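You operate a simulated robot arm through the tools that you are given. There is no shell and no other tool. Be economical: measure what you need, move in short steps, check, and stop when the job is done.

You are at the controls of a simulated two-armed robot. One attempt, no reset.

Task
Put the water jug on the short steel table. Then open the cupboard door, take the water gauge from the short steel table and leave it on the shelf of the cupboard and shut the door again. Keep to this order. Set down upright: water jug.

It is judged by the outcome, as a careful person would: the job done as asked, and still so three seconds after it is handed in. It fails if anything else is knocked over, pushed out of place, dropped, spilled or broken.

Robot
Two 7-joint arms with two-finger parallel grippers on one trunk, on a base that drives. Base frame: it is fixed to the floor where the robot stands at the start and does not move with it; the origin is under the middle of the robot, x ahead of it, y to its left, z up. Readings come in cm, rad, newtons and seconds.
The left shoulder is at the start at [2, 11.3, 124.7], the right one opposite. With the tool pointing down near the work surface each hand reaches from about 18 to 60 cm from the robot's upright axis, wherever it stands, measured 20 degrees to its own side. Places, roughly: cupboard door [-80, -90, 60]; shelf of the cupboard (36x20 cm) [-74, -98, 56]; short steel table [130, -80, 80]. Payload 1.57 kg a hand.
The TCP of each hand is the grasp point between the finger pads, 3 cm short of the fingertips. In the tool frame z runs along the fingers and y along their closing line. The gripper opens to 8 cm. The fingers are 1.7 cm wide and 1.2 cm thick; the gripper's body (4 by 8.2 cm) begins 8 cm behind the TCP.
Orientation is told as [roll, pitch, yaw] about the base's x, y, z axes, in that order, counted from this pose: with the fingers straight down and closing along the base's y, the tool's x points along the base's -x, its y along +y and its z along -z.

Tools
- The arms move only by the tool nudge_tool. It takes "left_commands", "right_commands" or both (then of equal length, played together; a hand with none holds still); each is a list of rows, each a list of 7 numbers: the shift along the base's x, y, z in cm, then the turn, a rotation vector about the base's x, y, z in rad, then the opening, from 0 (shut) to 1 (fully open). In form: [[dx, dy, dz, ax, ay, az, grip], ...]. A call has 1 to 12 rows; each row is the pose to reach, as a shift and turn from the pose commanded when the call began. Each row takes 0.2 s and may step no farther than 5 cm and 0.15 rad from the row before; otherwise, or with a gripper value out of range, the whole call is refused. A pose out of reach is approached as far as the arm can. The call stops where the force on the tool passes 40 N (or 10 N more than at its start, if that is more) or the arm is blocked; 0.2 s more then pass. The fingers move at their own pace (about 4.5 cm/s each) and stop on an object; they squeeze with about 37 N. The grip force told is the motor's: it shows also when the fingers shut on nothing. Time passes only in rows, and 0.2 s behind the last, so rows that repeat a pose let the fingers close. It gives the time, the measured TCP pose, the force on the tool (base axes), the opening and the grip force at its end, in the units of the frame above (readings bear some noise), with the torque about the TCP (base axes, N m) and any sound that the robot's microphone picked up, and new pictures: "show" is both (left out), scene, wrist or none (wrist: the cameras of the hands that moved).
- Cameras (640 x 400 px; columns grow to the right, rows downward): "scene" is now at [9.7, -0.17, 137.17]; the picture's right is [-0.05, -1.00, 0.00], its down [-0.59, 0.03, -0.80] and it looks along [0.80, -0.04, -0.59] (base axes); focal length 275 px, centre (320, 200). "left" rides on the left gripper at [7.2, 0.7, -12.2] in its tool frame; the picture's right is [-0.09, 1.00, 0.00], its down [-0.84, -0.08, -0.54] and it looks along [-0.54, -0.05, 0.84] (tool axes); focal length 238 px, centre (320, 200). "right" rides on the right gripper at [7.2, -0.7, -12.2] in its tool frame; the picture's right is [0.09, 1.00, 0.00], its down [-0.84, 0.08, -0.54] and it looks along [-0.54, 0.05, 0.84] (tool axes); focal length 238 px, centre (320, 200).
- move_column(by): slides the trunk up (or, below 0, down) by that many cm; the arms and the scene camera ride with it, the base frame stays. It gives what a move gives, with no picture.
- base_move(legs): drives the robot by 1 to 6 legs, each [ahead, left, turn to the left] in cm, cm and rad, along the robot's own axes; the way and the turn of a leg run together, so that a leg with both is an arc; at most 150 cm and 3.142 rad a leg. The arms and the cameras ride along, it lands a little off, and it stops where it bumps. It gives what a move gives, and a new picture of the scene camera.
- turn_head(pan, tilt): turns the head with the scene camera to pan (to the left, within 1.396 rad either way) and tilt (down, from -0.506 to 1.204), counted from straight ahead of the robot. It gives what a move gives, and a new picture of the scene camera.
- measure_at(camera, pixels): for up to 12 pixels [column, row] of the newest picture of that camera ("zoom" is the newest enlarged one), the place [x, y, z] in the base frame of the surface seen there, good to about 0.3 cm. The clock stands still meanwhile.
- close_up(camera, box): a new picture of the part [left, top, right, bottom] of that camera's present view, enlarged. The clock stands still meanwhile.
- job_done(): hands the job in; it is judged then, once.

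Go step by step. Measure first, check grasps and placings, and put right what went wrong. The budget is 110 turns and 260 pictures, counting those below and the enlarged ones. Unless the task says otherwise, let go and move clear before handing in, and close with one line.

The tools are called by a JSON object that holds its "op" and its "data". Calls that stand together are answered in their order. nudge_tool: Moves the arms, as the interface text tells. Its arguments: {"type":"object","properties":{"left_commands":{"type":"array","items":{"type":"array","items":{"type":"number"}}},"right_commands":{"type":"array","items":{"type":"array","items":{"type":"number"}}},"show":{"type":"string","enum":["both","scene","wrist","none"]}},"required":[]} The other tools are called the same way: move_column (by) slides the trunk up or down; base_move (legs) drives the base; turn_head (pan, tilt) turns the head that bears the scene camera; measure_at (camera, pixels) gives the place of the surface under pixels of a picture; close_up (camera, box) takes an enlarged picture of a part of a camera's view; job_done () hands the job in.

At the start:

```text
time_s: 0.0
left_position: [42.85, 13.65, 115.48]
left_tool_rot: [-0.001, -0.001, 0.001]
left_ft_force: [0.4, -0.1, 0.8]
left_torque: [0.0, -0.01, 0.01]
left_gripper_width: 8.0
left_gripper_force: 0.1
right_position: [38.01, -30.6, 115.22]
right_tool_rot: [0.0, 0.0, -0.001]
right_ft_force: [0.2, 0.2, 0.2]
right_torque: [0.0, -0.02, 0.01]
right_gripper_width: 8.0
right_gripper_force: 0.1
trunk travel left (down, up): [-30.0, 27.0]
robot x, y, heading: [0.31, -0.55, 0.002]
head pan, tilt: [-0.047, 0.635]
```

scene: 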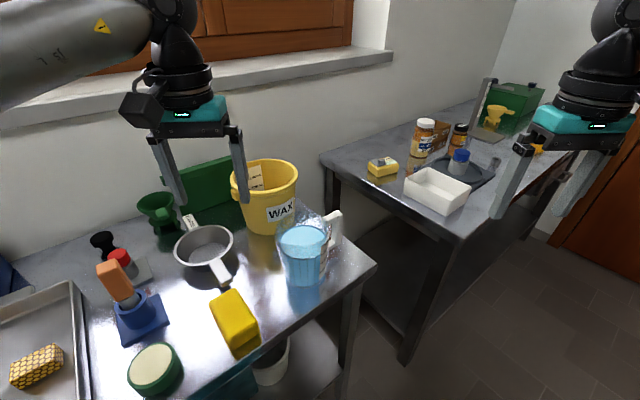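
right: 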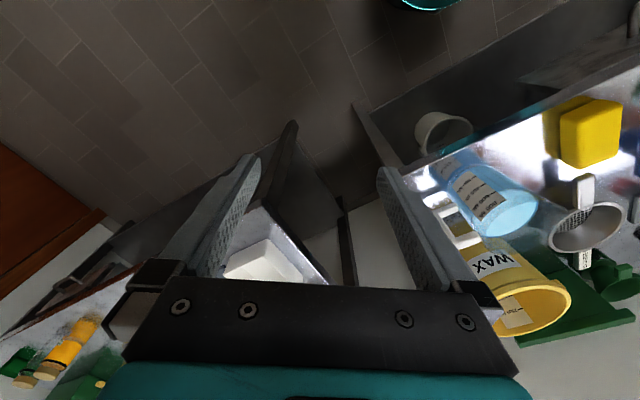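
left: 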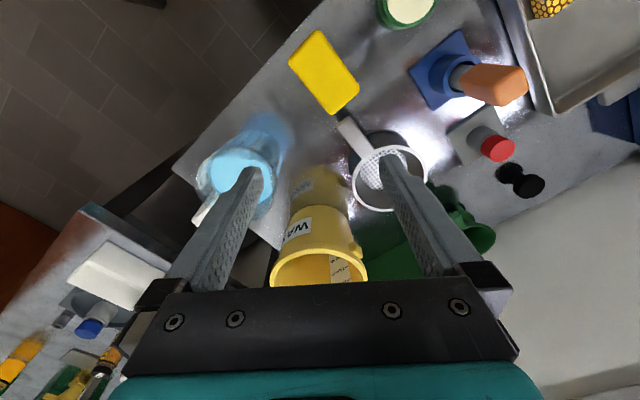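

The water jug with light-blue water stands at about (303,255) with its handle at (333,228); the short steel table is beyond it to the right. I'll measure the jug and enlarge both areas.

{"op": "measure_at", "data": {"camera": "scene", "pixels": [[303, 240], [303, 265], [300, 284], [333, 222], [325, 245], [280, 240], [326, 232], [340, 215], [370, 265], [330, 155], [458, 240], [437, 190]]}}

{"op": "close_up", "data": {"camera": "scene", "box": [220, 150, 380, 300]}}

{"op": "close_up", "data": {"camera": "scene", "box": [320, 70, 600, 245]}}

```text
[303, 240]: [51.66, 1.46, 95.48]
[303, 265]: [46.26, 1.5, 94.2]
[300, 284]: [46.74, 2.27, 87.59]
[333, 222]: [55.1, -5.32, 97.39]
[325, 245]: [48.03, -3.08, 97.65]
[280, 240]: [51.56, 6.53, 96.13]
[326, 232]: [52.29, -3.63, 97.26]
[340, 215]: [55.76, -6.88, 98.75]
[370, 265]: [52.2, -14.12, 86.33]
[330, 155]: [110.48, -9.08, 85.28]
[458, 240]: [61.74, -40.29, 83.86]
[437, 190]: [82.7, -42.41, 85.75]
```

```text
2.67 times, centred on (300, 225) of scene
```

zoom: 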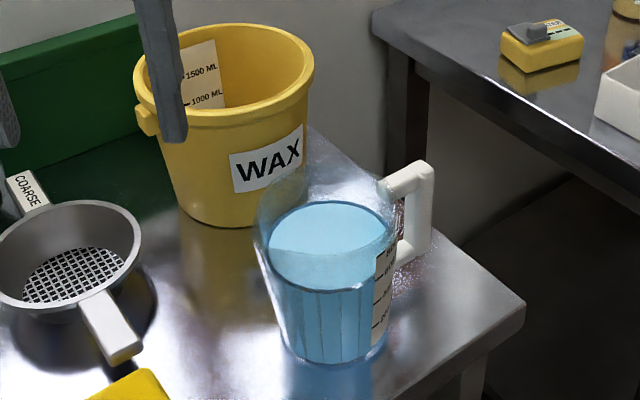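

```text
2.29 times, centred on (460, 158) of scene
```

zoom: 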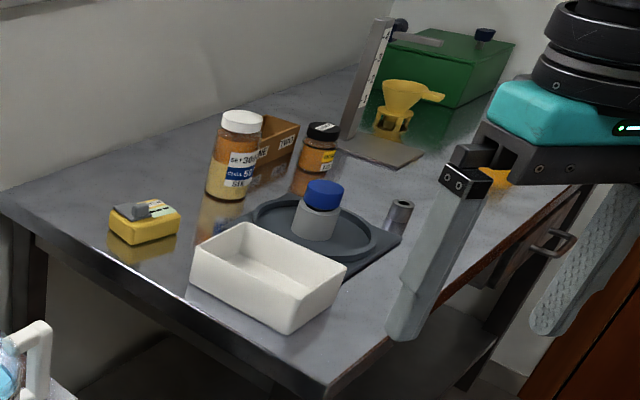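

The jug is around [51,1.5] with its handle toward -y. I need to identify the water gauge on the short table, so I'll turn the head for a better look.

{"op": "turn_head", "data": {"pan": -0.55, "tilt": 0.45}}

{"op": "close_up", "data": {"camera": "scene", "box": [170, 130, 290, 205]}}

```text
time_s: 0.9
left_position: [42.85, 13.58, 115.39]
left_tool_rot: [0.001, -0.001, 0.002]
left_ft_force: [0.3, 0.6, -0.1]
left_torque: [-0.03, 0.02, 0.01]
left_gripper_width: 8.02
left_gripper_force: 0.1
right_position: [38.15, -30.62, 115.19]
right_tool_rot: [0.001, 0.0, 0.001]
right_ft_force: [-0.1, 0.2, 0.6]
right_torque: [-0.01, -0.04, -0.01]
right_gripper_width: 7.98
right_gripper_force: 0.0
trunk travel left (down, up): [-30.0, 27.0]
robot x, y, heading: [-0.11, 0.55, -0.002]
head pan, tilt: [-0.55, 0.45]
```

scene: 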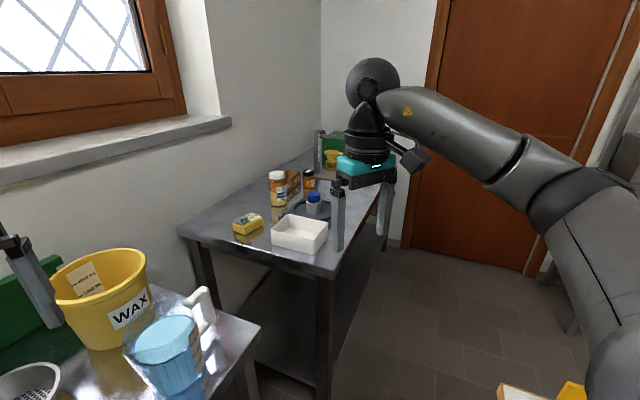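

```text
5.33 times, centred on (230, 168) of scene
```

zoom: 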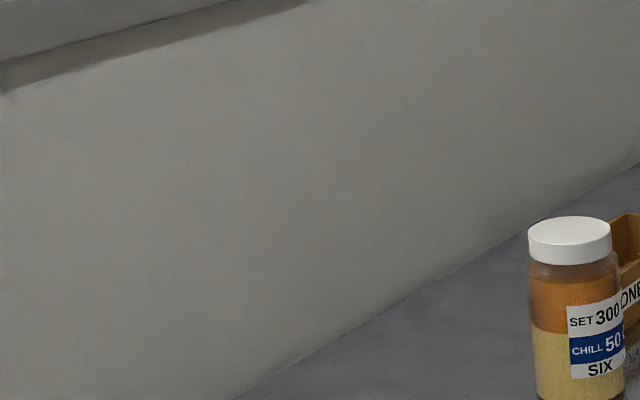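

{"op": "close_up", "data": {"camera": "scene", "box": [220, 180, 340, 255]}}

{"op": "measure_at", "data": {"camera": "scene", "pixels": [[247, 222], [314, 193], [180, 232], [334, 272], [298, 230], [230, 250], [278, 175], [310, 285], [320, 155], [290, 265]]}}

{"op": "turn_head", "data": {"pan": -1.39, "tilt": 0.5}}

```text
5.33 times, centred on (280, 218) of scene
```

zoom: 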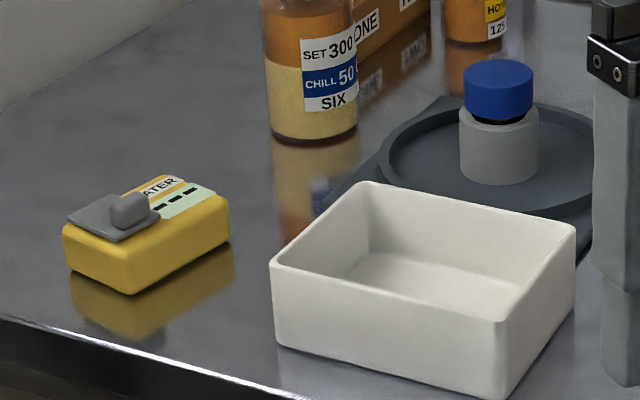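

```text
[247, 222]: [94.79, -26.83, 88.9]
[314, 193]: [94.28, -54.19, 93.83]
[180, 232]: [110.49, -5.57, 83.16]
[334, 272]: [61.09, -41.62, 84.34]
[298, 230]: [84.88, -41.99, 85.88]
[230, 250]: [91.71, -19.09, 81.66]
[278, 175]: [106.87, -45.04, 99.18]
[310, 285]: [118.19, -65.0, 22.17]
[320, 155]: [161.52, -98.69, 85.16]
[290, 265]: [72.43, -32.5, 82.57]
```

```text
time_s: 2.1
left_position: [42.88, 13.65, 115.55]
left_tool_rot: [-0.001, 0.001, 0.001]
left_ft_force: [0.3, -0.8, -0.4]
left_torque: [0.0, 0.02, 0.01]
left_gripper_width: 8.0
left_gripper_force: 0.1
right_position: [38.04, -30.62, 115.22]
right_tool_rot: [0.0, 0.0, 0.001]
right_ft_force: [-0.1, 0.4, -0.7]
right_torque: [-0.04, 0.01, 0.02]
right_gripper_width: 8.02
right_gripper_force: 0.1
trunk travel left (down, up): [-30.0, 27.0]
robot x, y, heading: [-0.42, -0.12, -0.002]
head pan, tilt: [-1.389, 0.499]
```

scene: 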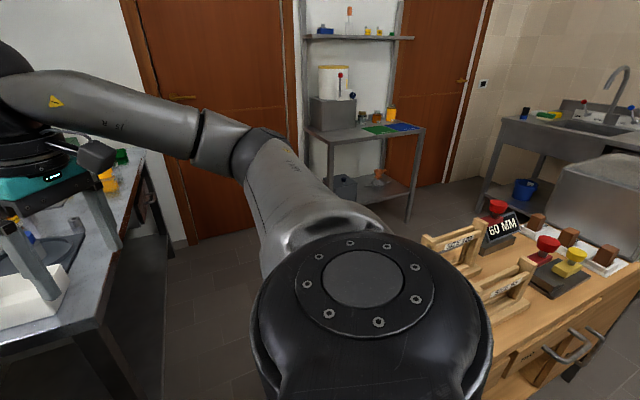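

The yellow device labelled "WATER" at about [95,-27,88] is the gauge. Now I turn the head to the jug for handle geometry.

{"op": "turn_head", "data": {"pan": -0.1, "tilt": 0.75}}

{"op": "close_up", "data": {"camera": "scene", "box": [250, 130, 378, 210]}}

```text
time_s: 3.6
left_position: [42.91, 13.57, 115.42]
left_tool_rot: [0.001, 0.002, 0.001]
left_ft_force: [0.8, -0.2, 0.3]
left_torque: [0.0, -0.03, 0.0]
left_gripper_width: 8.0
left_gripper_force: 0.0
right_position: [37.98, -30.55, 115.23]
right_tool_rot: [0.001, 0.0, 0.0]
right_ft_force: [0.7, 0.1, -0.1]
right_torque: [0.0, 0.0, 0.04]
right_gripper_width: 8.01
right_gripper_force: 0.0
trunk travel left (down, up): [-30.0, 27.0]
robot x, y, heading: [-0.05, -0.01, -0.002]
head pan, tilt: [-0.099, 0.75]
```

scene: 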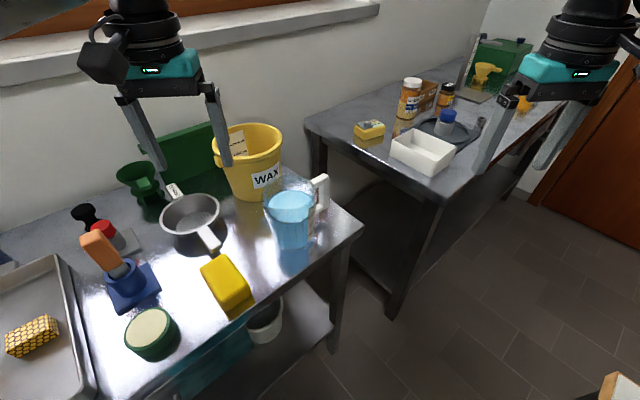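

```text
5.00 times, centred on (314, 170) of scene
```

zoom: 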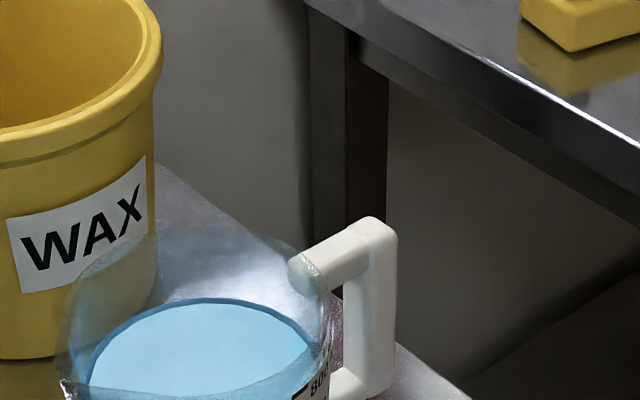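

{"op": "measure_at", "data": {"camera": "zoom", "pixels": [[305, 262], [340, 245], [370, 225], [355, 265], [385, 245], [372, 300], [375, 350], [370, 385], [345, 385], [325, 275], [410, 380], [225, 310]]}}

{"op": "close_up", "data": {"camera": "right", "box": [400, 130, 592, 250]}}

{"op": "measure_at", "data": {"camera": "scene", "pixels": [[264, 208], [290, 195], [313, 212], [290, 240], [305, 265], [335, 235], [250, 190], [225, 262], [360, 230], [185, 395]]}}

```text
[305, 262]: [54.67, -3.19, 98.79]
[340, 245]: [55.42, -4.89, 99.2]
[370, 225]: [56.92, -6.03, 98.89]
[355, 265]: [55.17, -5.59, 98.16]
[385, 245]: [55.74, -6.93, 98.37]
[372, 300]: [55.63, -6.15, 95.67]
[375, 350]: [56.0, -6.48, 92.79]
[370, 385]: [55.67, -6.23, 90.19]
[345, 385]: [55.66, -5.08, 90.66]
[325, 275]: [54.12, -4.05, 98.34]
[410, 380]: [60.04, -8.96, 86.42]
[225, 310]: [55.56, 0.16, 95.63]
```

```text
3.33 times, centred on (496, 190) of right
```

zoom: 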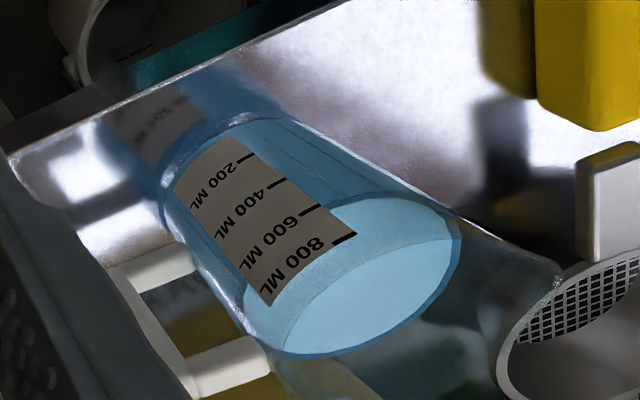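

```text
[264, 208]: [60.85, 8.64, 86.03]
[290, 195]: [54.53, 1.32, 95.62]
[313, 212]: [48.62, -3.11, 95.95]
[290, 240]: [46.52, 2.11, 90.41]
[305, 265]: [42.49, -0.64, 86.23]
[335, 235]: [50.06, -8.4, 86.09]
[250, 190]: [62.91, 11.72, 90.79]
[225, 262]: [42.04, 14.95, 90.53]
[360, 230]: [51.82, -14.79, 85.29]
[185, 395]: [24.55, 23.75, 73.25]
```

The handle's vertical bar is around [56.2,-6.6], z 89–99, pointing out from the jug along about -55°. I'll bring the right hand above it, yawed so that the fingers straddle it, and draw the left hand back.

{"op": "nudge_tool", "data": {"right_commands": [[2.3, 3, 0, 0, 0, -0.12, 0.6], [4.6, 6, 0, 0, 0, -0.24, 0.6], [6.9, 9, 0, 0, 0, -0.36, 0.6], [9.2, 12, 0, 0, 0, -0.48, 0.6], [11.5, 15, 0, 0, 0, -0.6, 0.6], [13.8, 18, 0, 0, 0, -0.72, 0.6], [16.1, 21, 0, 0, 0, -0.84, 0.6], [18.2, 24, 0, 0, 0, -0.96, 0.6]], "left_commands": [[-1, 3, 0, 0, 0, 0, 1], [-2, 6, 0, 0, 0, 0, 1], [-3, 9, 0, 0, 0, 0, 1], [-4, 12, 0, 0, 0, 0, 1], [-5, 12, 0, 0, 0, 0, 1], [-6, 12, 0, 0, 0, 0, 1], [-7, 12, 0, 0, 0, 0, 1], [-8, 12, 0, 0, 0, 0, 1]]}}

```text
time_s: 5.4
left_position: [34.8, 25.93, 115.35]
left_tool_rot: [0.0, 0.001, 0.002]
left_ft_force: [-0.8, 1.6, -0.4]
left_torque: [-0.04, -0.02, -0.02]
left_gripper_width: 8.0
left_gripper_force: 0.1
right_position: [55.81, -6.12, 115.57]
right_tool_rot: [-0.001, -0.003, -0.954]
right_ft_force: [-0.4, 1.2, -0.4]
right_torque: [-0.02, -0.04, 0.02]
right_gripper_width: 4.78
right_gripper_force: 0.0
trunk travel left (down, up): [-30.0, 27.0]
robot x, y, heading: [0.03, 0.1, -0.002]
head pan, tilt: [-0.099, 0.75]
```

scene: 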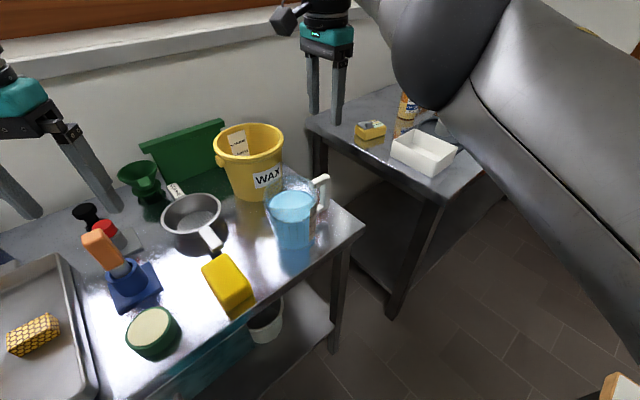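
right: 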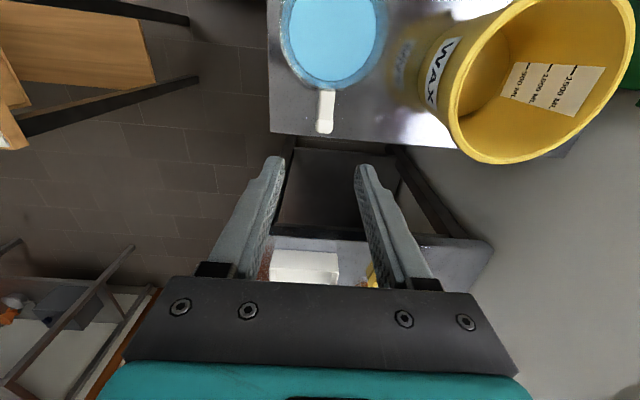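
left: 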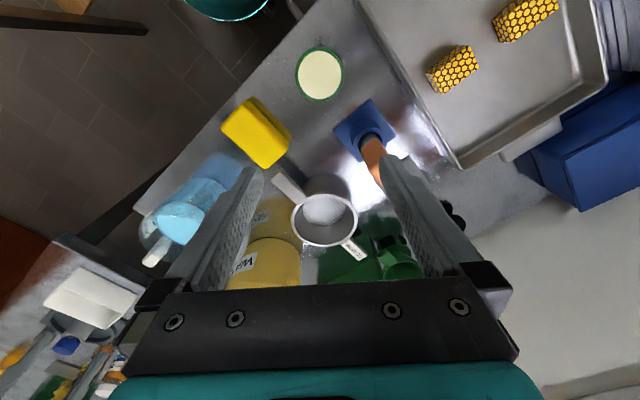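

The handle shows at (325,112), aligned with the finger plane. I measure it with the wrist camera.

{"op": "close_up", "data": {"camera": "right", "box": [264, 40, 392, 150]}}

{"op": "measure_at", "data": {"camera": "right", "pixels": [[327, 93], [326, 105], [325, 115], [324, 122], [323, 130], [318, 128], [331, 128], [330, 100], [340, 60], [385, 30], [290, 60]]}}

```text
3.64 times, centred on (328, 95) of right
```

zoom: 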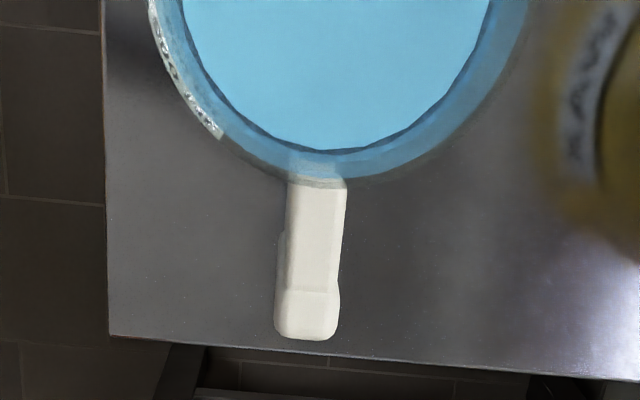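

```text
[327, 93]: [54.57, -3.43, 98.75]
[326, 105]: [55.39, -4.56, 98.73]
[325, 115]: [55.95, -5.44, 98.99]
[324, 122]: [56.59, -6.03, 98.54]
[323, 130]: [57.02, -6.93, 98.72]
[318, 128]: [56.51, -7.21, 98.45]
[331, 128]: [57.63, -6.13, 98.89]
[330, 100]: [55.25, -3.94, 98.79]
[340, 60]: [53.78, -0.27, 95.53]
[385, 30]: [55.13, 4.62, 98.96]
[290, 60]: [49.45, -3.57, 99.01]
```

The bar's top is centred near [56.6,-6.2,99]. I'll descend straddling it to TCP z≈93.5.

{"op": "nudge_tool", "data": {"right_commands": [[0.8, -0.1, -4, 0, 0, 0, 0.7], [0.8, -0.1, -8, 0, 0, 0, 0.7], [0.8, -0.1, -12, 0, 0, 0, 0.7]]}}

{"op": "close_up", "data": {"camera": "right", "box": [220, 40, 420, 240]}}

```text
time_s: 6.2
left_position: [34.81, 25.51, 115.51]
left_tool_rot: [0.001, 0.001, 0.002]
left_ft_force: [-0.2, -0.5, 0.2]
left_torque: [0.02, -0.01, -0.01]
left_gripper_width: 8.02
left_gripper_force: 0.0
right_position: [56.66, -6.53, 103.32]
right_tool_rot: [0.001, 0.0, -0.959]
right_ft_force: [0.3, 0.3, 0.0]
right_torque: [-0.01, 0.01, 0.01]
right_gripper_width: 5.58
right_gripper_force: 0.1
trunk travel left (down, up): [-30.0, 27.0]
robot x, y, heading: [0.17, -0.21, -0.001]
head pan, tilt: [-0.099, 0.75]
```

scene: 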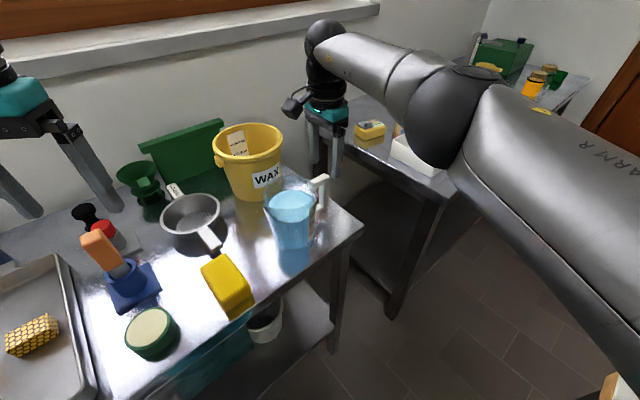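
right: 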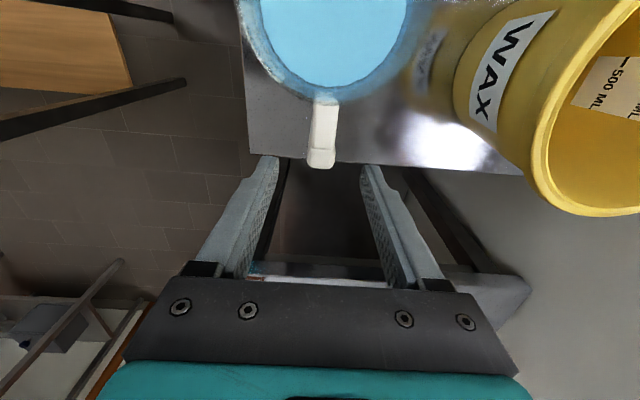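

```text
2.00 times, centred on (320, 140) of right
```

zoom: 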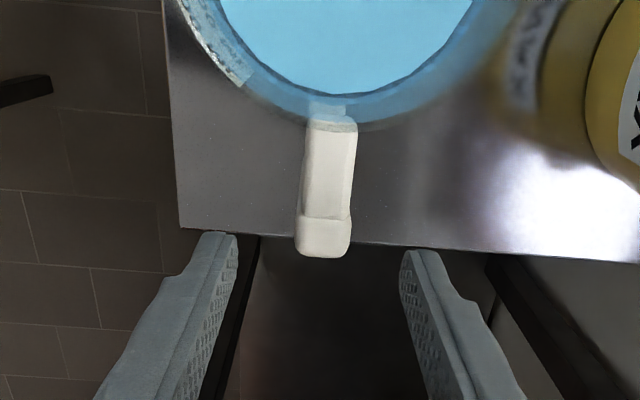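

The handle is centred between the fingers at (322,140). Continue down and close.

{"op": "nudge_tool", "data": {"right_commands": [[0, 0.3, -3, 0, 0, 0, 0.7], [0, 0.3, -6, 0, 0, 0, 0.7], [0, 0.3, -8, 0, 0, 0, 0.7], [0, 0.3, -9.8, 0, 0, 0, 0.7]]}}

{"op": "close_up", "data": {"camera": "right", "box": [220, 40, 420, 240]}}

{"op": "close_up", "data": {"camera": "scene", "box": [250, 120, 378, 260]}}

```text
time_s: 7.2
left_position: [34.79, 25.51, 115.57]
left_tool_rot: [-0.001, 0.002, 0.001]
left_ft_force: [0.0, -0.4, 0.1]
left_torque: [0.07, 0.02, 0.01]
left_gripper_width: 8.0
left_gripper_force: 0.1
right_position: [55.92, -6.4, 93.37]
right_tool_rot: [0.0, 0.002, -0.959]
right_ft_force: [-0.1, 0.0, -0.6]
right_torque: [0.01, 0.01, 0.01]
right_gripper_width: 5.59
right_gripper_force: 0.0
right hand out of reach, approached as far as the arm can: row 3, 4
trunk travel left (down, up): [-30.0, 27.0]
robot x, y, heading: [-0.09, -0.11, 0.002]
head pan, tilt: [-0.099, 0.75]
```

scene: 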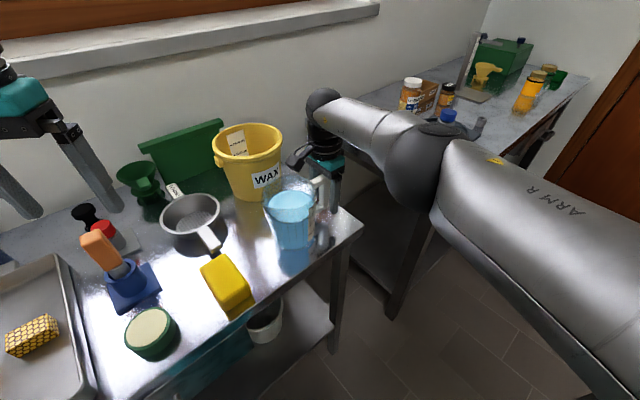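
right: 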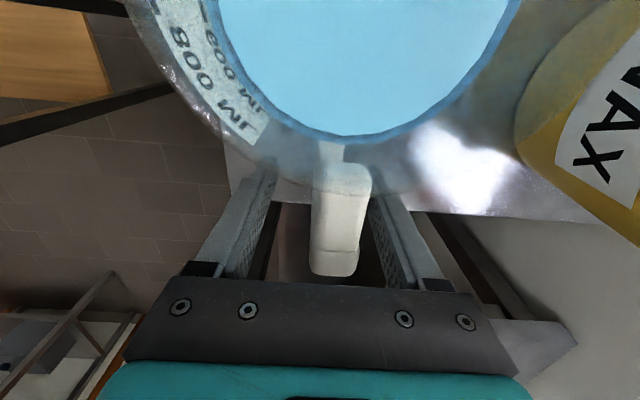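

```text
2.00 times, centred on (320, 140) of right
```

zoom: 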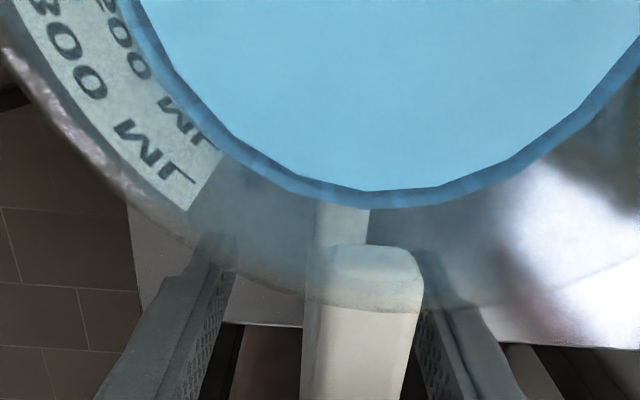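

```text
2.86 times, centred on (314, 190) of scene
```

zoom: 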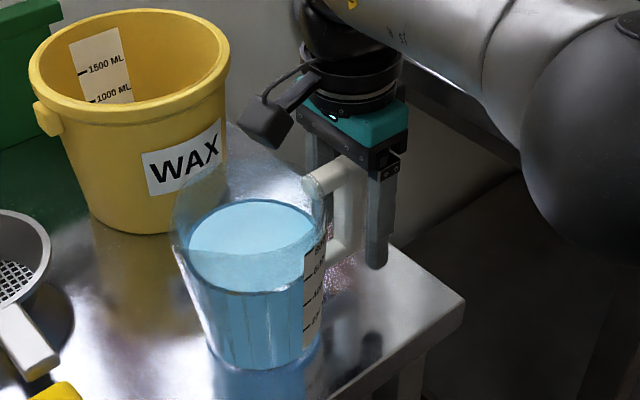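

The arm is at its reach limit and sits about 0.7 cm short in x. I'll raise the hand, lower the trunk by 10 cm to gain reach, then recheck.

{"op": "nudge_tool", "data": {"right_commands": [[0.3, 0, 3, 0, 0, 0, 0.7], [0.6, 0, 6, 0, 0, 0, 0.7], [0.8, -0.1, 10, 0, 0, 0, 0.7]], "left_commands": [[0, 0, 3, 0, 0, 0, 1], [0, 0, 6, 0, 0, 0, 1], [0, 0, 10, 0, 0, 0, 1]], "show": "none"}}

{"op": "move_column", "data": {"by": -10}}

{"op": "close_up", "data": {"camera": "right", "box": [220, 40, 420, 240]}}

```text
time_s: 8.0
left_position: [34.67, 25.47, 125.51]
left_tool_rot: [0.0, 0.0, 0.0]
left_ft_force: [0.1, 0.0, -0.1]
left_torque: [0.0, -0.04, -0.01]
left_gripper_width: 8.01
left_gripper_force: 0.0
right_position: [56.79, -6.7, 103.62]
right_tool_rot: [0.0, 0.0, -0.959]
right_ft_force: [0.3, 0.6, 0.1]
right_torque: [0.01, -0.01, -0.03]
right_gripper_width: 5.6
right_gripper_force: 0.0
trunk travel left (down, up): [-30.0, 27.0]
robot x, y, heading: [-0.04, 0.27, 0.004]
head pan, tilt: [-0.099, 0.75]
```

```text
time_s: 9.3
left_position: [34.77, 25.56, 115.5]
left_tool_rot: [0.001, 0.0, 0.004]
left_ft_force: [0.0, -0.1, 1.1]
left_torque: [0.0, 0.03, 0.02]
left_gripper_width: 7.99
left_gripper_force: 0.1
right_position: [56.99, -6.59, 93.56]
right_tool_rot: [-0.002, 0.002, -0.961]
right_ft_force: [0.0, -0.5, 1.0]
right_torque: [0.04, -0.01, 0.03]
right_gripper_width: 5.6
right_gripper_force: 0.1
trunk travel left (down, up): [-20.0, 37.0]
robot x, y, heading: [0.27, -0.15, -0.001]
head pan, tilt: [-0.099, 0.75]
```

```text
2.00 times, centred on (320, 140) of right
```

zoom: 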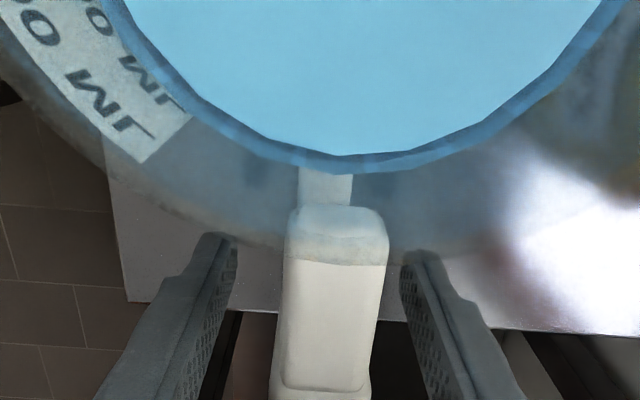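

The handle now sits between the fingers. I shift slightly inward and close.

{"op": "nudge_tool", "data": {"right_commands": [[-0.2, 0.3, 0, 0, 0, 0, 0.7], [-0.2, 0.3, 0, 0, 0, 0, 0.45], [-0.2, 0.3, 0, 0, 0, 0, 0.2], [-0.2, 0.3, 0, 0, 0, 0, 0], [-0.2, 0.3, 0, 0, 0, 0, 0], [-0.2, 0.3, 0, 0, 0, 0, 0], [-0.2, 0.3, 0, 0, 0, 0, 0]]}}

{"op": "close_up", "data": {"camera": "right", "box": [220, 40, 420, 240]}}

```text
time_s: 10.9
left_position: [34.73, 25.43, 115.61]
left_tool_rot: [0.001, 0.001, 0.001]
left_ft_force: [-0.6, -0.1, 0.0]
left_torque: [-0.04, 0.02, 0.0]
left_gripper_width: 7.98
left_gripper_force: 0.1
right_position: [56.66, -6.18, 93.57]
right_tool_rot: [0.003, 0.0, -0.96]
right_ft_force: [-2.8, -1.2, 0.4]
right_torque: [0.01, -0.03, 0.24]
right_gripper_width: 2.21
right_gripper_force: 34.4
trunk travel left (down, up): [-20.0, 37.0]
robot x, y, heading: [-0.04, -0.16, -0.001]
head pan, tilt: [-0.099, 0.75]
```

scene: 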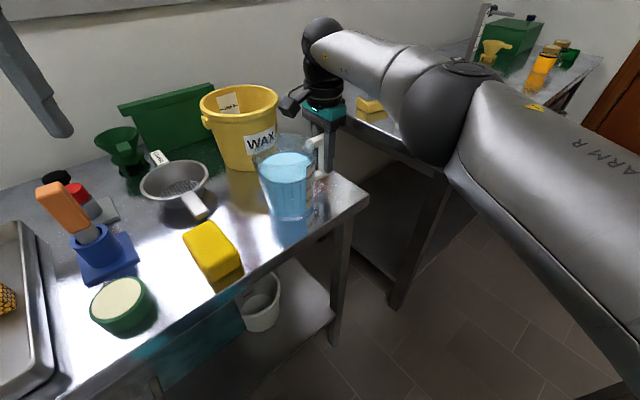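
right: 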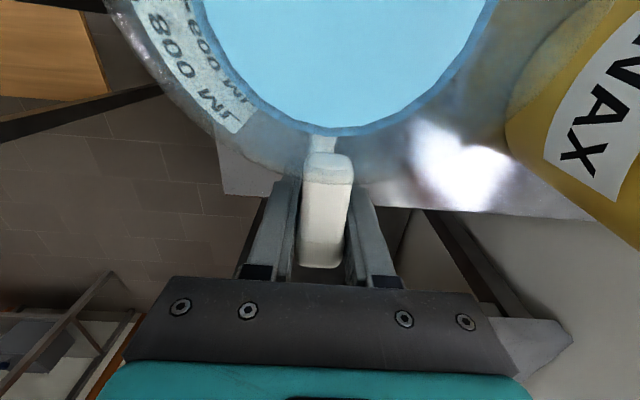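

```text
2.00 times, centred on (320, 140) of right
```

zoom: 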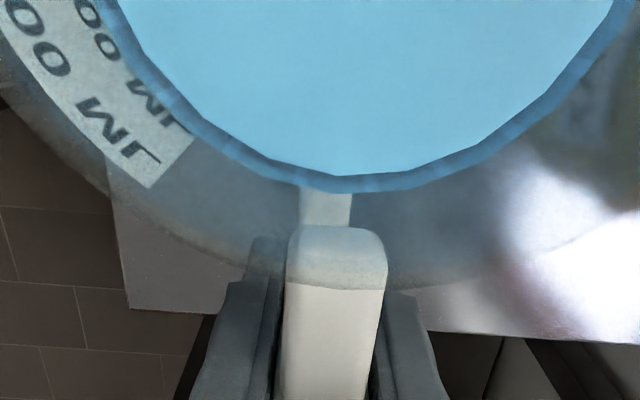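

The handle is held (opening 2.21, 34 N). Lift 2 cm slowly and check for tilt.

{"op": "nudge_tool", "data": {"right_commands": [[0, 0, 0.4, 0, 0, 0, 0], [0, 0, 0.8, 0, 0, 0, 0], [0, 0, 1.2, 0, 0, 0, 0], [0, 0, 1.6, 0, 0, 0, 0], [0, 0, 2, 0, 0, 0, 0], [0, 0, 2, 0, 0, 0, 0]]}}

{"op": "close_up", "data": {"camera": "scene", "box": [220, 100, 380, 230]}}

```text
time_s: 12.3
left_position: [34.9, 25.42, 115.51]
left_tool_rot: [0.0, 0.0, 0.001]
left_ft_force: [0.4, 0.4, 0.3]
left_torque: [0.01, 0.0, -0.01]
left_gripper_width: 7.99
left_gripper_force: 0.3
right_position: [56.76, -6.23, 95.46]
right_tool_rot: [-0.003, 0.0, -0.959]
right_ft_force: [0.0, 0.4, -9.5]
right_torque: [-0.55, -0.37, -0.01]
right_gripper_width: 2.19
right_gripper_force: 35.2
trunk travel left (down, up): [-20.0, 37.0]
robot x, y, heading: [0.24, -0.45, -0.007]
head pan, tilt: [-0.099, 0.75]
```

scene: 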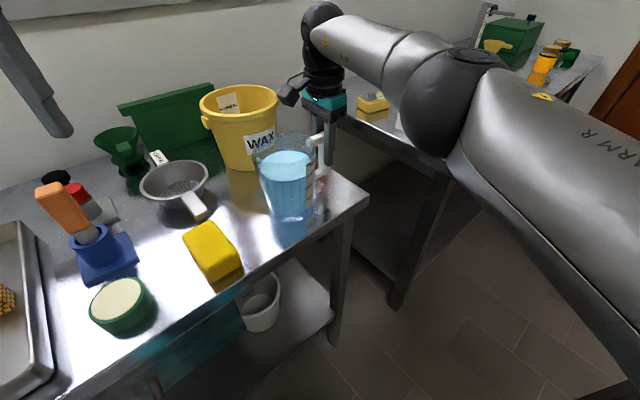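
right: 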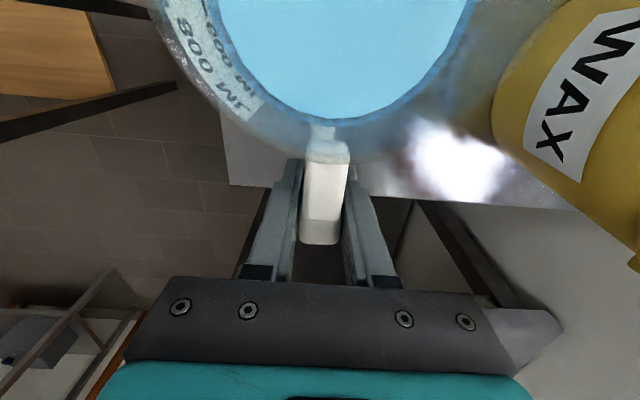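

```text
3.08 times, centred on (300, 165) of scene
```

zoom: 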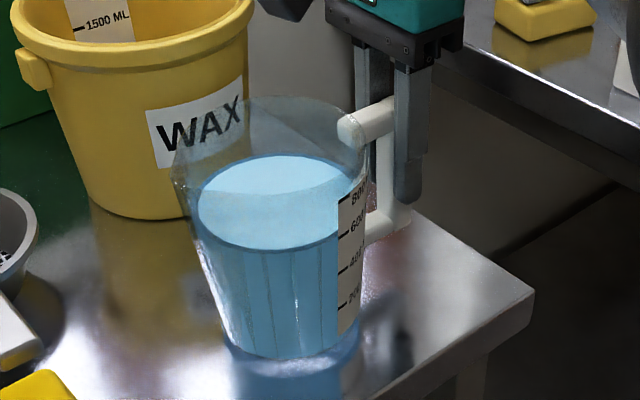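

It weighs about 9.5 N; I check whether it tilted by measuring the handle's top line.

{"op": "measure_at", "data": {"camera": "right", "pixels": [[325, 130], [327, 150], [326, 165], [324, 185], [322, 210], [321, 235], [320, 60], [400, 60], [260, 60]]}}

{"op": "close_up", "data": {"camera": "right", "box": [220, 100, 420, 280]}}

```text
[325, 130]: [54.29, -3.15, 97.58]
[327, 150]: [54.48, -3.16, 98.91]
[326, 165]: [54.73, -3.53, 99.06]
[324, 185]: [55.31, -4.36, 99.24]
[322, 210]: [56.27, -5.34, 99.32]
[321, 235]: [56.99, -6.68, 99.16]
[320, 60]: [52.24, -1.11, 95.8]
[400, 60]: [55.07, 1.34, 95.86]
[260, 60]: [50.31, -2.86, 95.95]
```

```text
2.22 times, centred on (320, 190) of right
```

zoom: 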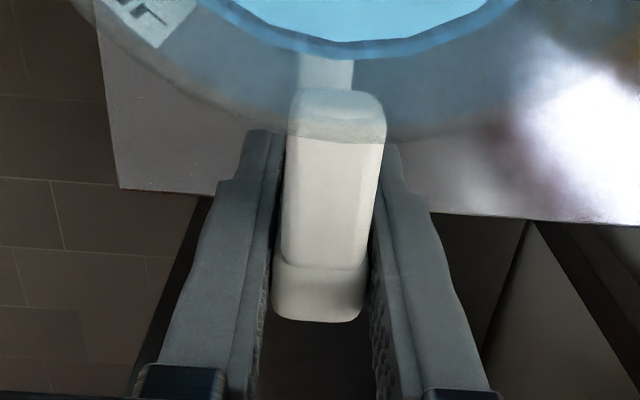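

The handle top rose only ~0.4 cm while the hand rose 1.9, with a slight tilt, so the far base may still touch the table. I lift another 1.5 cm and compare.

{"op": "nudge_tool", "data": {"right_commands": [[0, 0, 0.5, 0, 0, 0, 0], [0, 0, 1.0, 0, 0, 0, 0], [0, 0, 1.5, 0, 0, 0, 0], [0, 0, 1.5, 0, 0, 0, 0], [0, 0, 1.5, 0, 0, 0, 0]]}}

{"op": "close_up", "data": {"camera": "scene", "box": [220, 100, 380, 230]}}

{"op": "measure_at", "data": {"camera": "right", "pixels": [[327, 150], [326, 165], [324, 185], [322, 210], [321, 225], [320, 60], [400, 60], [260, 60]]}}

```text
time_s: 13.5
left_position: [34.82, 25.46, 115.53]
left_tool_rot: [-0.001, 0.001, 0.0]
left_ft_force: [0.2, -0.7, -0.4]
left_torque: [0.02, 0.04, 0.01]
left_gripper_width: 8.0
left_gripper_force: 0.1
right_position: [56.83, -6.37, 97.05]
right_tool_rot: [-0.001, 0.0, -0.96]
right_ft_force: [-0.4, 0.1, -9.4]
right_torque: [-0.56, -0.39, -0.01]
right_gripper_width: 2.18
right_gripper_force: 35.1
trunk travel left (down, up): [-20.0, 37.0]
robot x, y, heading: [0.37, 0.26, -0.0]
head pan, tilt: [-0.099, 0.75]
```

scene: 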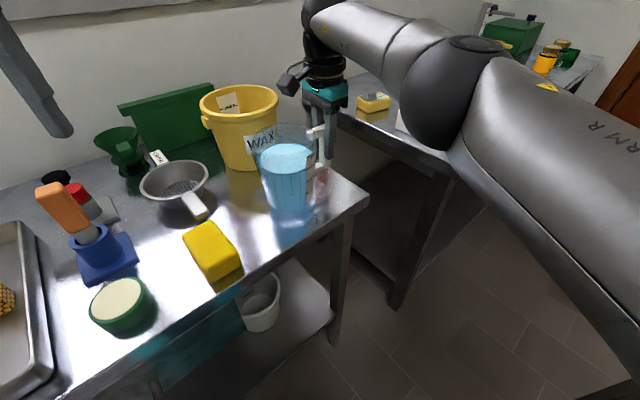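
right: 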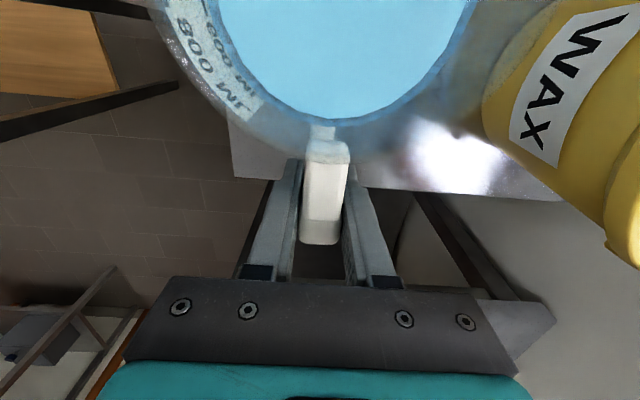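

```text
3.08 times, centred on (300, 165) of scene
```

zoom: 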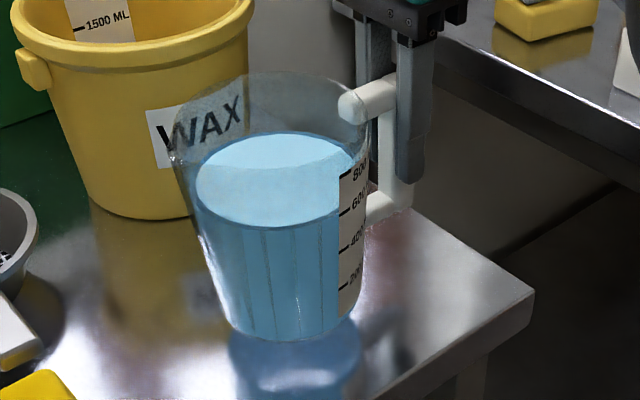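

```text
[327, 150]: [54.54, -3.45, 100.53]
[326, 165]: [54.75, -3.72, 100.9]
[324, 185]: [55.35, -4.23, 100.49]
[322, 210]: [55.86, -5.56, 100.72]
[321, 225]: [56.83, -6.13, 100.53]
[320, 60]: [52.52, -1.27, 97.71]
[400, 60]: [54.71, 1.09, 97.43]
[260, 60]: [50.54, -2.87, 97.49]
```

The jug is now clear, level (handle top and water flat), and no longer slipping (handle tip stays at (320,240)). I raise the trunk 8 cm gently and look toward the right to plan the drive.

{"op": "move_column", "data": {"by": 8}}

{"op": "turn_head", "data": {"pan": -1.2, "tilt": 0.8}}

{"op": "close_up", "data": {"camera": "right", "box": [0, 0, 640, 400]}}

```text
time_s: 14.7
left_position: [35.02, 25.57, 123.58]
left_tool_rot: [-0.001, 0.003, 0.002]
left_ft_force: [-0.5, -0.2, -0.7]
left_torque: [-0.02, 0.01, 0.0]
left_gripper_width: 7.99
left_gripper_force: 0.0
right_position: [56.83, -6.36, 105.03]
right_tool_rot: [-0.001, -0.002, -0.961]
right_ft_force: [-0.8, -0.4, -9.6]
right_torque: [-0.56, -0.39, 0.02]
right_gripper_width: 2.19
right_gripper_force: 35.3
trunk travel left (down, up): [-28.0, 29.0]
robot x, y, heading: [0.1, 0.14, -0.005]
head pan, tilt: [-0.099, 0.75]
```

```text
time_s: 16.0
left_position: [34.84, 25.36, 123.44]
left_tool_rot: [0.0, 0.001, 0.002]
left_ft_force: [-0.6, 0.5, 0.2]
left_torque: [-0.01, -0.01, 0.0]
left_gripper_width: 7.99
left_gripper_force: 0.0
right_position: [56.73, -6.35, 105.11]
right_tool_rot: [0.001, -0.001, -0.96]
right_ft_force: [0.2, -0.3, -10.0]
right_torque: [-0.53, -0.37, -0.01]
right_gripper_width: 2.23
right_gripper_force: 34.7
trunk travel left (down, up): [-28.0, 29.0]
robot x, y, heading: [0.03, 0.06, 0.005]
head pan, tilt: [-1.201, 0.799]
```

scene: 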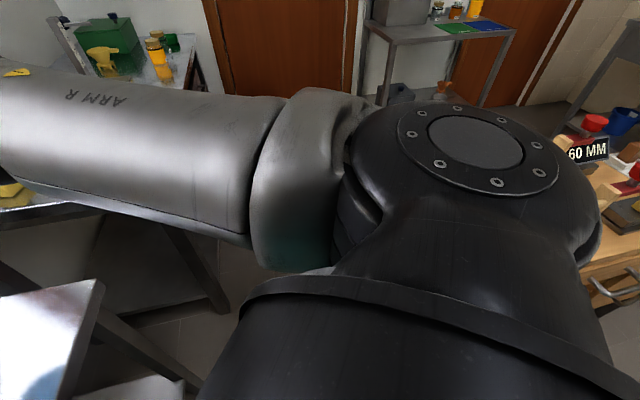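

```text
1.00 times, centred on (320, 200) of right (not enlarged: the box is as wide or as high as the picture)
```

zoom: 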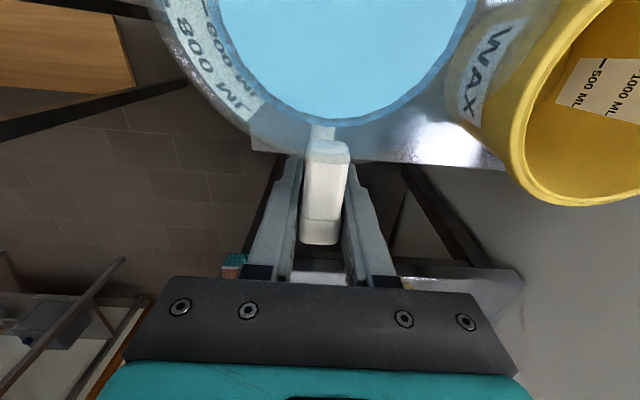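

The arm hides much; I measure the bench edge and floor visible here.

{"op": "measure_at", "data": {"camera": "scene", "pixels": [[600, 240], [590, 262], [635, 250], [610, 280], [195, 250], [228, 312], [180, 390], [350, 95], [510, 30], [570, 135], [100, 290]]}}

{"op": "turn_head", "data": {"pan": -1.39, "tilt": 0.1}}

```text
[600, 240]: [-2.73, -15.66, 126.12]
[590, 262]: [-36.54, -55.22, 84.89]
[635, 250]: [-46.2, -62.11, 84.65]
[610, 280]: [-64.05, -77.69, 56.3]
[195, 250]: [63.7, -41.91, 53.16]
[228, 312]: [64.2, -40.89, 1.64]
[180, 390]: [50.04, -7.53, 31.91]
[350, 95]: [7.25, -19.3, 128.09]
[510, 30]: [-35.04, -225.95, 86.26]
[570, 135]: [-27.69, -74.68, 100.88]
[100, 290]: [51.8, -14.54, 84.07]
```

```text
time_s: 17.1
left_position: [34.84, 25.42, 123.52]
left_tool_rot: [0.0, 0.002, 0.002]
left_ft_force: [-1.0, 0.3, -0.6]
left_torque: [0.0, 0.02, -0.01]
left_gripper_width: 8.01
left_gripper_force: 0.2
right_position: [56.74, -6.3, 104.99]
right_tool_rot: [-0.001, -0.001, -0.961]
right_ft_force: [0.1, -0.5, -10.0]
right_torque: [-0.58, -0.39, 0.0]
right_gripper_width: 2.22
right_gripper_force: 35.1
trunk travel left (down, up): [-28.0, 29.0]
robot x, y, heading: [0.17, 0.14, -0.001]
head pan, tilt: [-1.389, 0.099]
```

scene: 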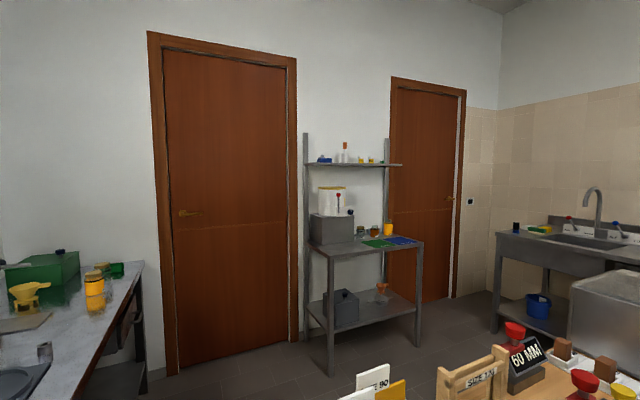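

The bench with the cupboard is to the right/behind; its near corner seems close. I look down there to measure the gap between bench and short table.

{"op": "turn_head", "data": {"pan": -0.75, "tilt": 0.95}}

```text
time_s: 18.2
left_position: [34.92, 25.5, 123.51]
left_tool_rot: [-0.001, 0.004, 0.003]
left_ft_force: [0.4, 0.4, 0.2]
left_torque: [0.03, -0.03, -0.03]
left_gripper_width: 7.97
left_gripper_force: 0.1
right_position: [56.7, -6.21, 104.97]
right_tool_rot: [-0.001, 0.001, -0.96]
right_ft_force: [-0.1, -0.4, -9.8]
right_torque: [-0.56, -0.41, 0.01]
right_gripper_width: 2.17
right_gripper_force: 34.4
trunk travel left (down, up): [-28.0, 29.0]
robot x, y, heading: [0.05, -0.09, 0.0]
head pan, tilt: [-0.75, 0.949]
```

scene: 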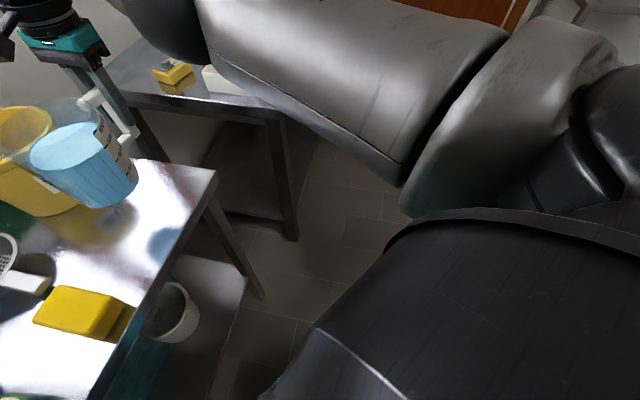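

The wrist picture shows the bench's corner at (130,85); I measure there.

{"op": "measure_at", "data": {"camera": "right", "pixels": [[128, 85], [112, 15], [60, 60], [10, 85], [60, 90], [10, 10], [155, 95], [110, 5], [20, 125], [150, 180]]}}

{"op": "close_up", "data": {"camera": "right", "box": [0, 0, 200, 125]}}

```text
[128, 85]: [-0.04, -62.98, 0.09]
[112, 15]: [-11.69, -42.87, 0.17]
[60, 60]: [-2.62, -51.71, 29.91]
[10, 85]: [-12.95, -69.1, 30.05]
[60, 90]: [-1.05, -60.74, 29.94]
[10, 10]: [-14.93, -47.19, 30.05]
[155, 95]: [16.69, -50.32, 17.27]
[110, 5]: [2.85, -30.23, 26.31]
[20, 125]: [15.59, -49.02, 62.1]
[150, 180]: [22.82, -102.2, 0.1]
```

```text
3.20 times, centred on (100, 62) of right
```

zoom: 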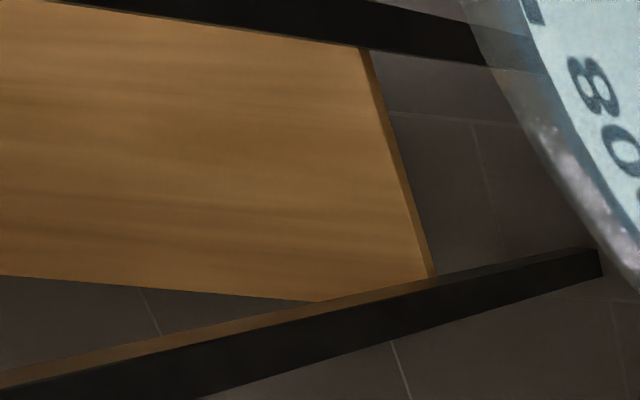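

The bench's legs are near [3,-30] and [16,-50], leaving ~41 cm to the short table's side. I need the base's own size; look straight down.

{"op": "turn_head", "data": {"pan": 0.3, "tilt": 1.2}}

```text
time_s: 19.5
left_position: [34.96, 25.6, 123.55]
left_tool_rot: [-0.001, 0.002, 0.001]
left_ft_force: [-0.9, 0.0, -0.3]
left_torque: [0.01, -0.01, 0.0]
left_gripper_width: 8.0
left_gripper_force: 0.0
right_position: [56.77, -6.34, 104.94]
right_tool_rot: [-0.001, 0.0, -0.959]
right_ft_force: [-0.2, -0.1, -10.2]
right_torque: [-0.55, -0.38, 0.03]
right_gripper_width: 2.19
right_gripper_force: 34.8
trunk travel left (down, up): [-28.0, 29.0]
robot x, y, heading: [-0.24, -0.09, 0.004]
head pan, tilt: [0.3, 1.201]
```

scene: 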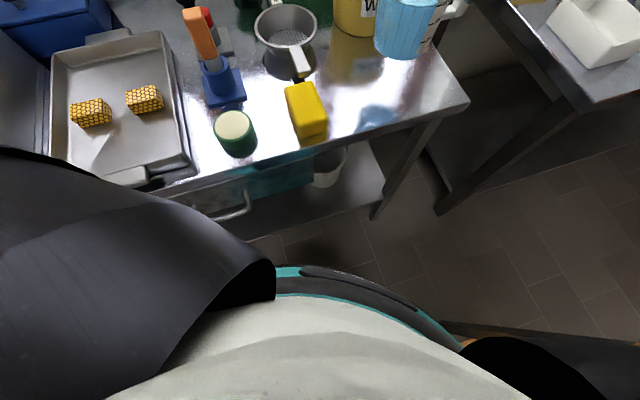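

{"op": "measure_at", "data": {"camera": "scene", "pixels": [[300, 268], [345, 275], [400, 297], [440, 328], [460, 348], [320, 290], [300, 240], [480, 328], [600, 340], [375, 215], [440, 210]]}}

{"op": "turn_head", "data": {"pan": -0.35, "tilt": 0.95}}

```text
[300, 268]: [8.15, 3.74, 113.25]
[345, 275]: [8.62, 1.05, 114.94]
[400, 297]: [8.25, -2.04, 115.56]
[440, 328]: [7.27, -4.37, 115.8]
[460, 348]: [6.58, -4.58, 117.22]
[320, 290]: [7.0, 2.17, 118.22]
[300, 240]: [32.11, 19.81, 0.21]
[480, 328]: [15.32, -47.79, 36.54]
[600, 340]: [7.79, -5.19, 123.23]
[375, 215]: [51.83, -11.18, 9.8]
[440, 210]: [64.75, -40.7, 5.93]
```

```text
time_s: 20.6
left_position: [34.83, 25.46, 123.59]
left_tool_rot: [-0.001, 0.002, 0.004]
left_ft_force: [-0.1, 0.6, -1.0]
left_torque: [-0.01, -0.01, -0.02]
left_gripper_width: 7.99
left_gripper_force: 0.0
right_position: [56.91, -6.36, 105.08]
right_tool_rot: [-0.001, 0.0, -0.96]
right_ft_force: [0.7, -0.3, -8.6]
right_torque: [-0.55, -0.39, 0.02]
right_gripper_width: 2.18
right_gripper_force: 35.1
trunk travel left (down, up): [-28.0, 29.0]
robot x, y, heading: [0.36, 0.04, -0.002]
head pan, tilt: [-0.351, 0.949]
```

scene: 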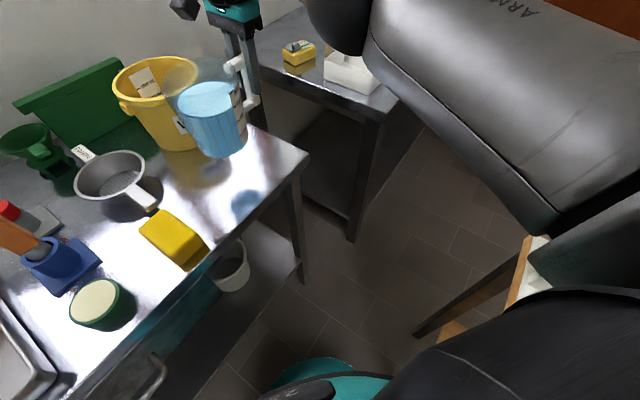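

The base's teal rim shows at (318,365) and the bench's end at (525,250). Measure these.

{"op": "measure_at", "data": {"camera": "scene", "pixels": [[318, 358], [290, 372], [345, 366], [418, 334], [500, 290], [530, 240], [520, 285], [525, 262], [352, 240], [395, 105], [305, 280]]}}

{"op": "turn_head", "data": {"pan": 0.0, "tilt": 1.2}}

```text
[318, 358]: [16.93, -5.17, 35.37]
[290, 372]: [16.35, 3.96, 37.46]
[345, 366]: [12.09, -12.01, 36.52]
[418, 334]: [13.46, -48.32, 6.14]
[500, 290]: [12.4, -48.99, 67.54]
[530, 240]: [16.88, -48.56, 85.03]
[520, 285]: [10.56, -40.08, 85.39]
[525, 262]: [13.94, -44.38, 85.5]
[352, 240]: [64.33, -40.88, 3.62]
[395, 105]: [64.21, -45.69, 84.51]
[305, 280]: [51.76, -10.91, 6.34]
```

```text
time_s: 21.4
left_position: [34.95, 25.55, 123.61]
left_tool_rot: [0.0, 0.002, 0.002]
left_ft_force: [-1.2, 0.4, 0.3]
left_torque: [-0.02, 0.01, 0.0]
left_gripper_width: 8.01
left_gripper_force: 0.2
right_position: [56.75, -6.21, 105.04]
right_tool_rot: [0.0, 0.001, -0.959]
right_ft_force: [0.0, -1.1, -9.3]
right_torque: [-0.53, -0.4, 0.04]
right_gripper_width: 2.22
right_gripper_force: 34.7
trunk travel left (down, up): [-28.0, 29.0]
robot x, y, heading: [-0.04, 0.09, -0.001]
head pan, tilt: [0.0, 1.201]
```

scene: 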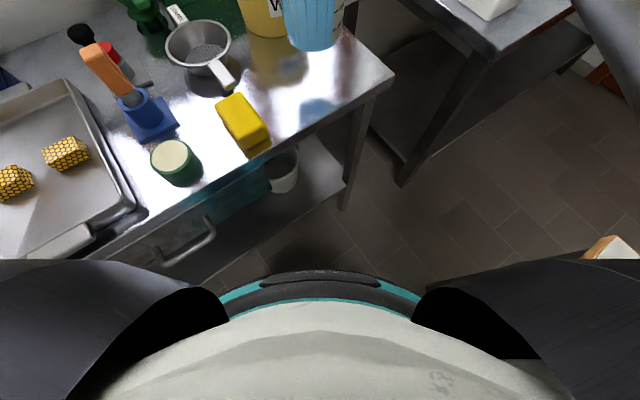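

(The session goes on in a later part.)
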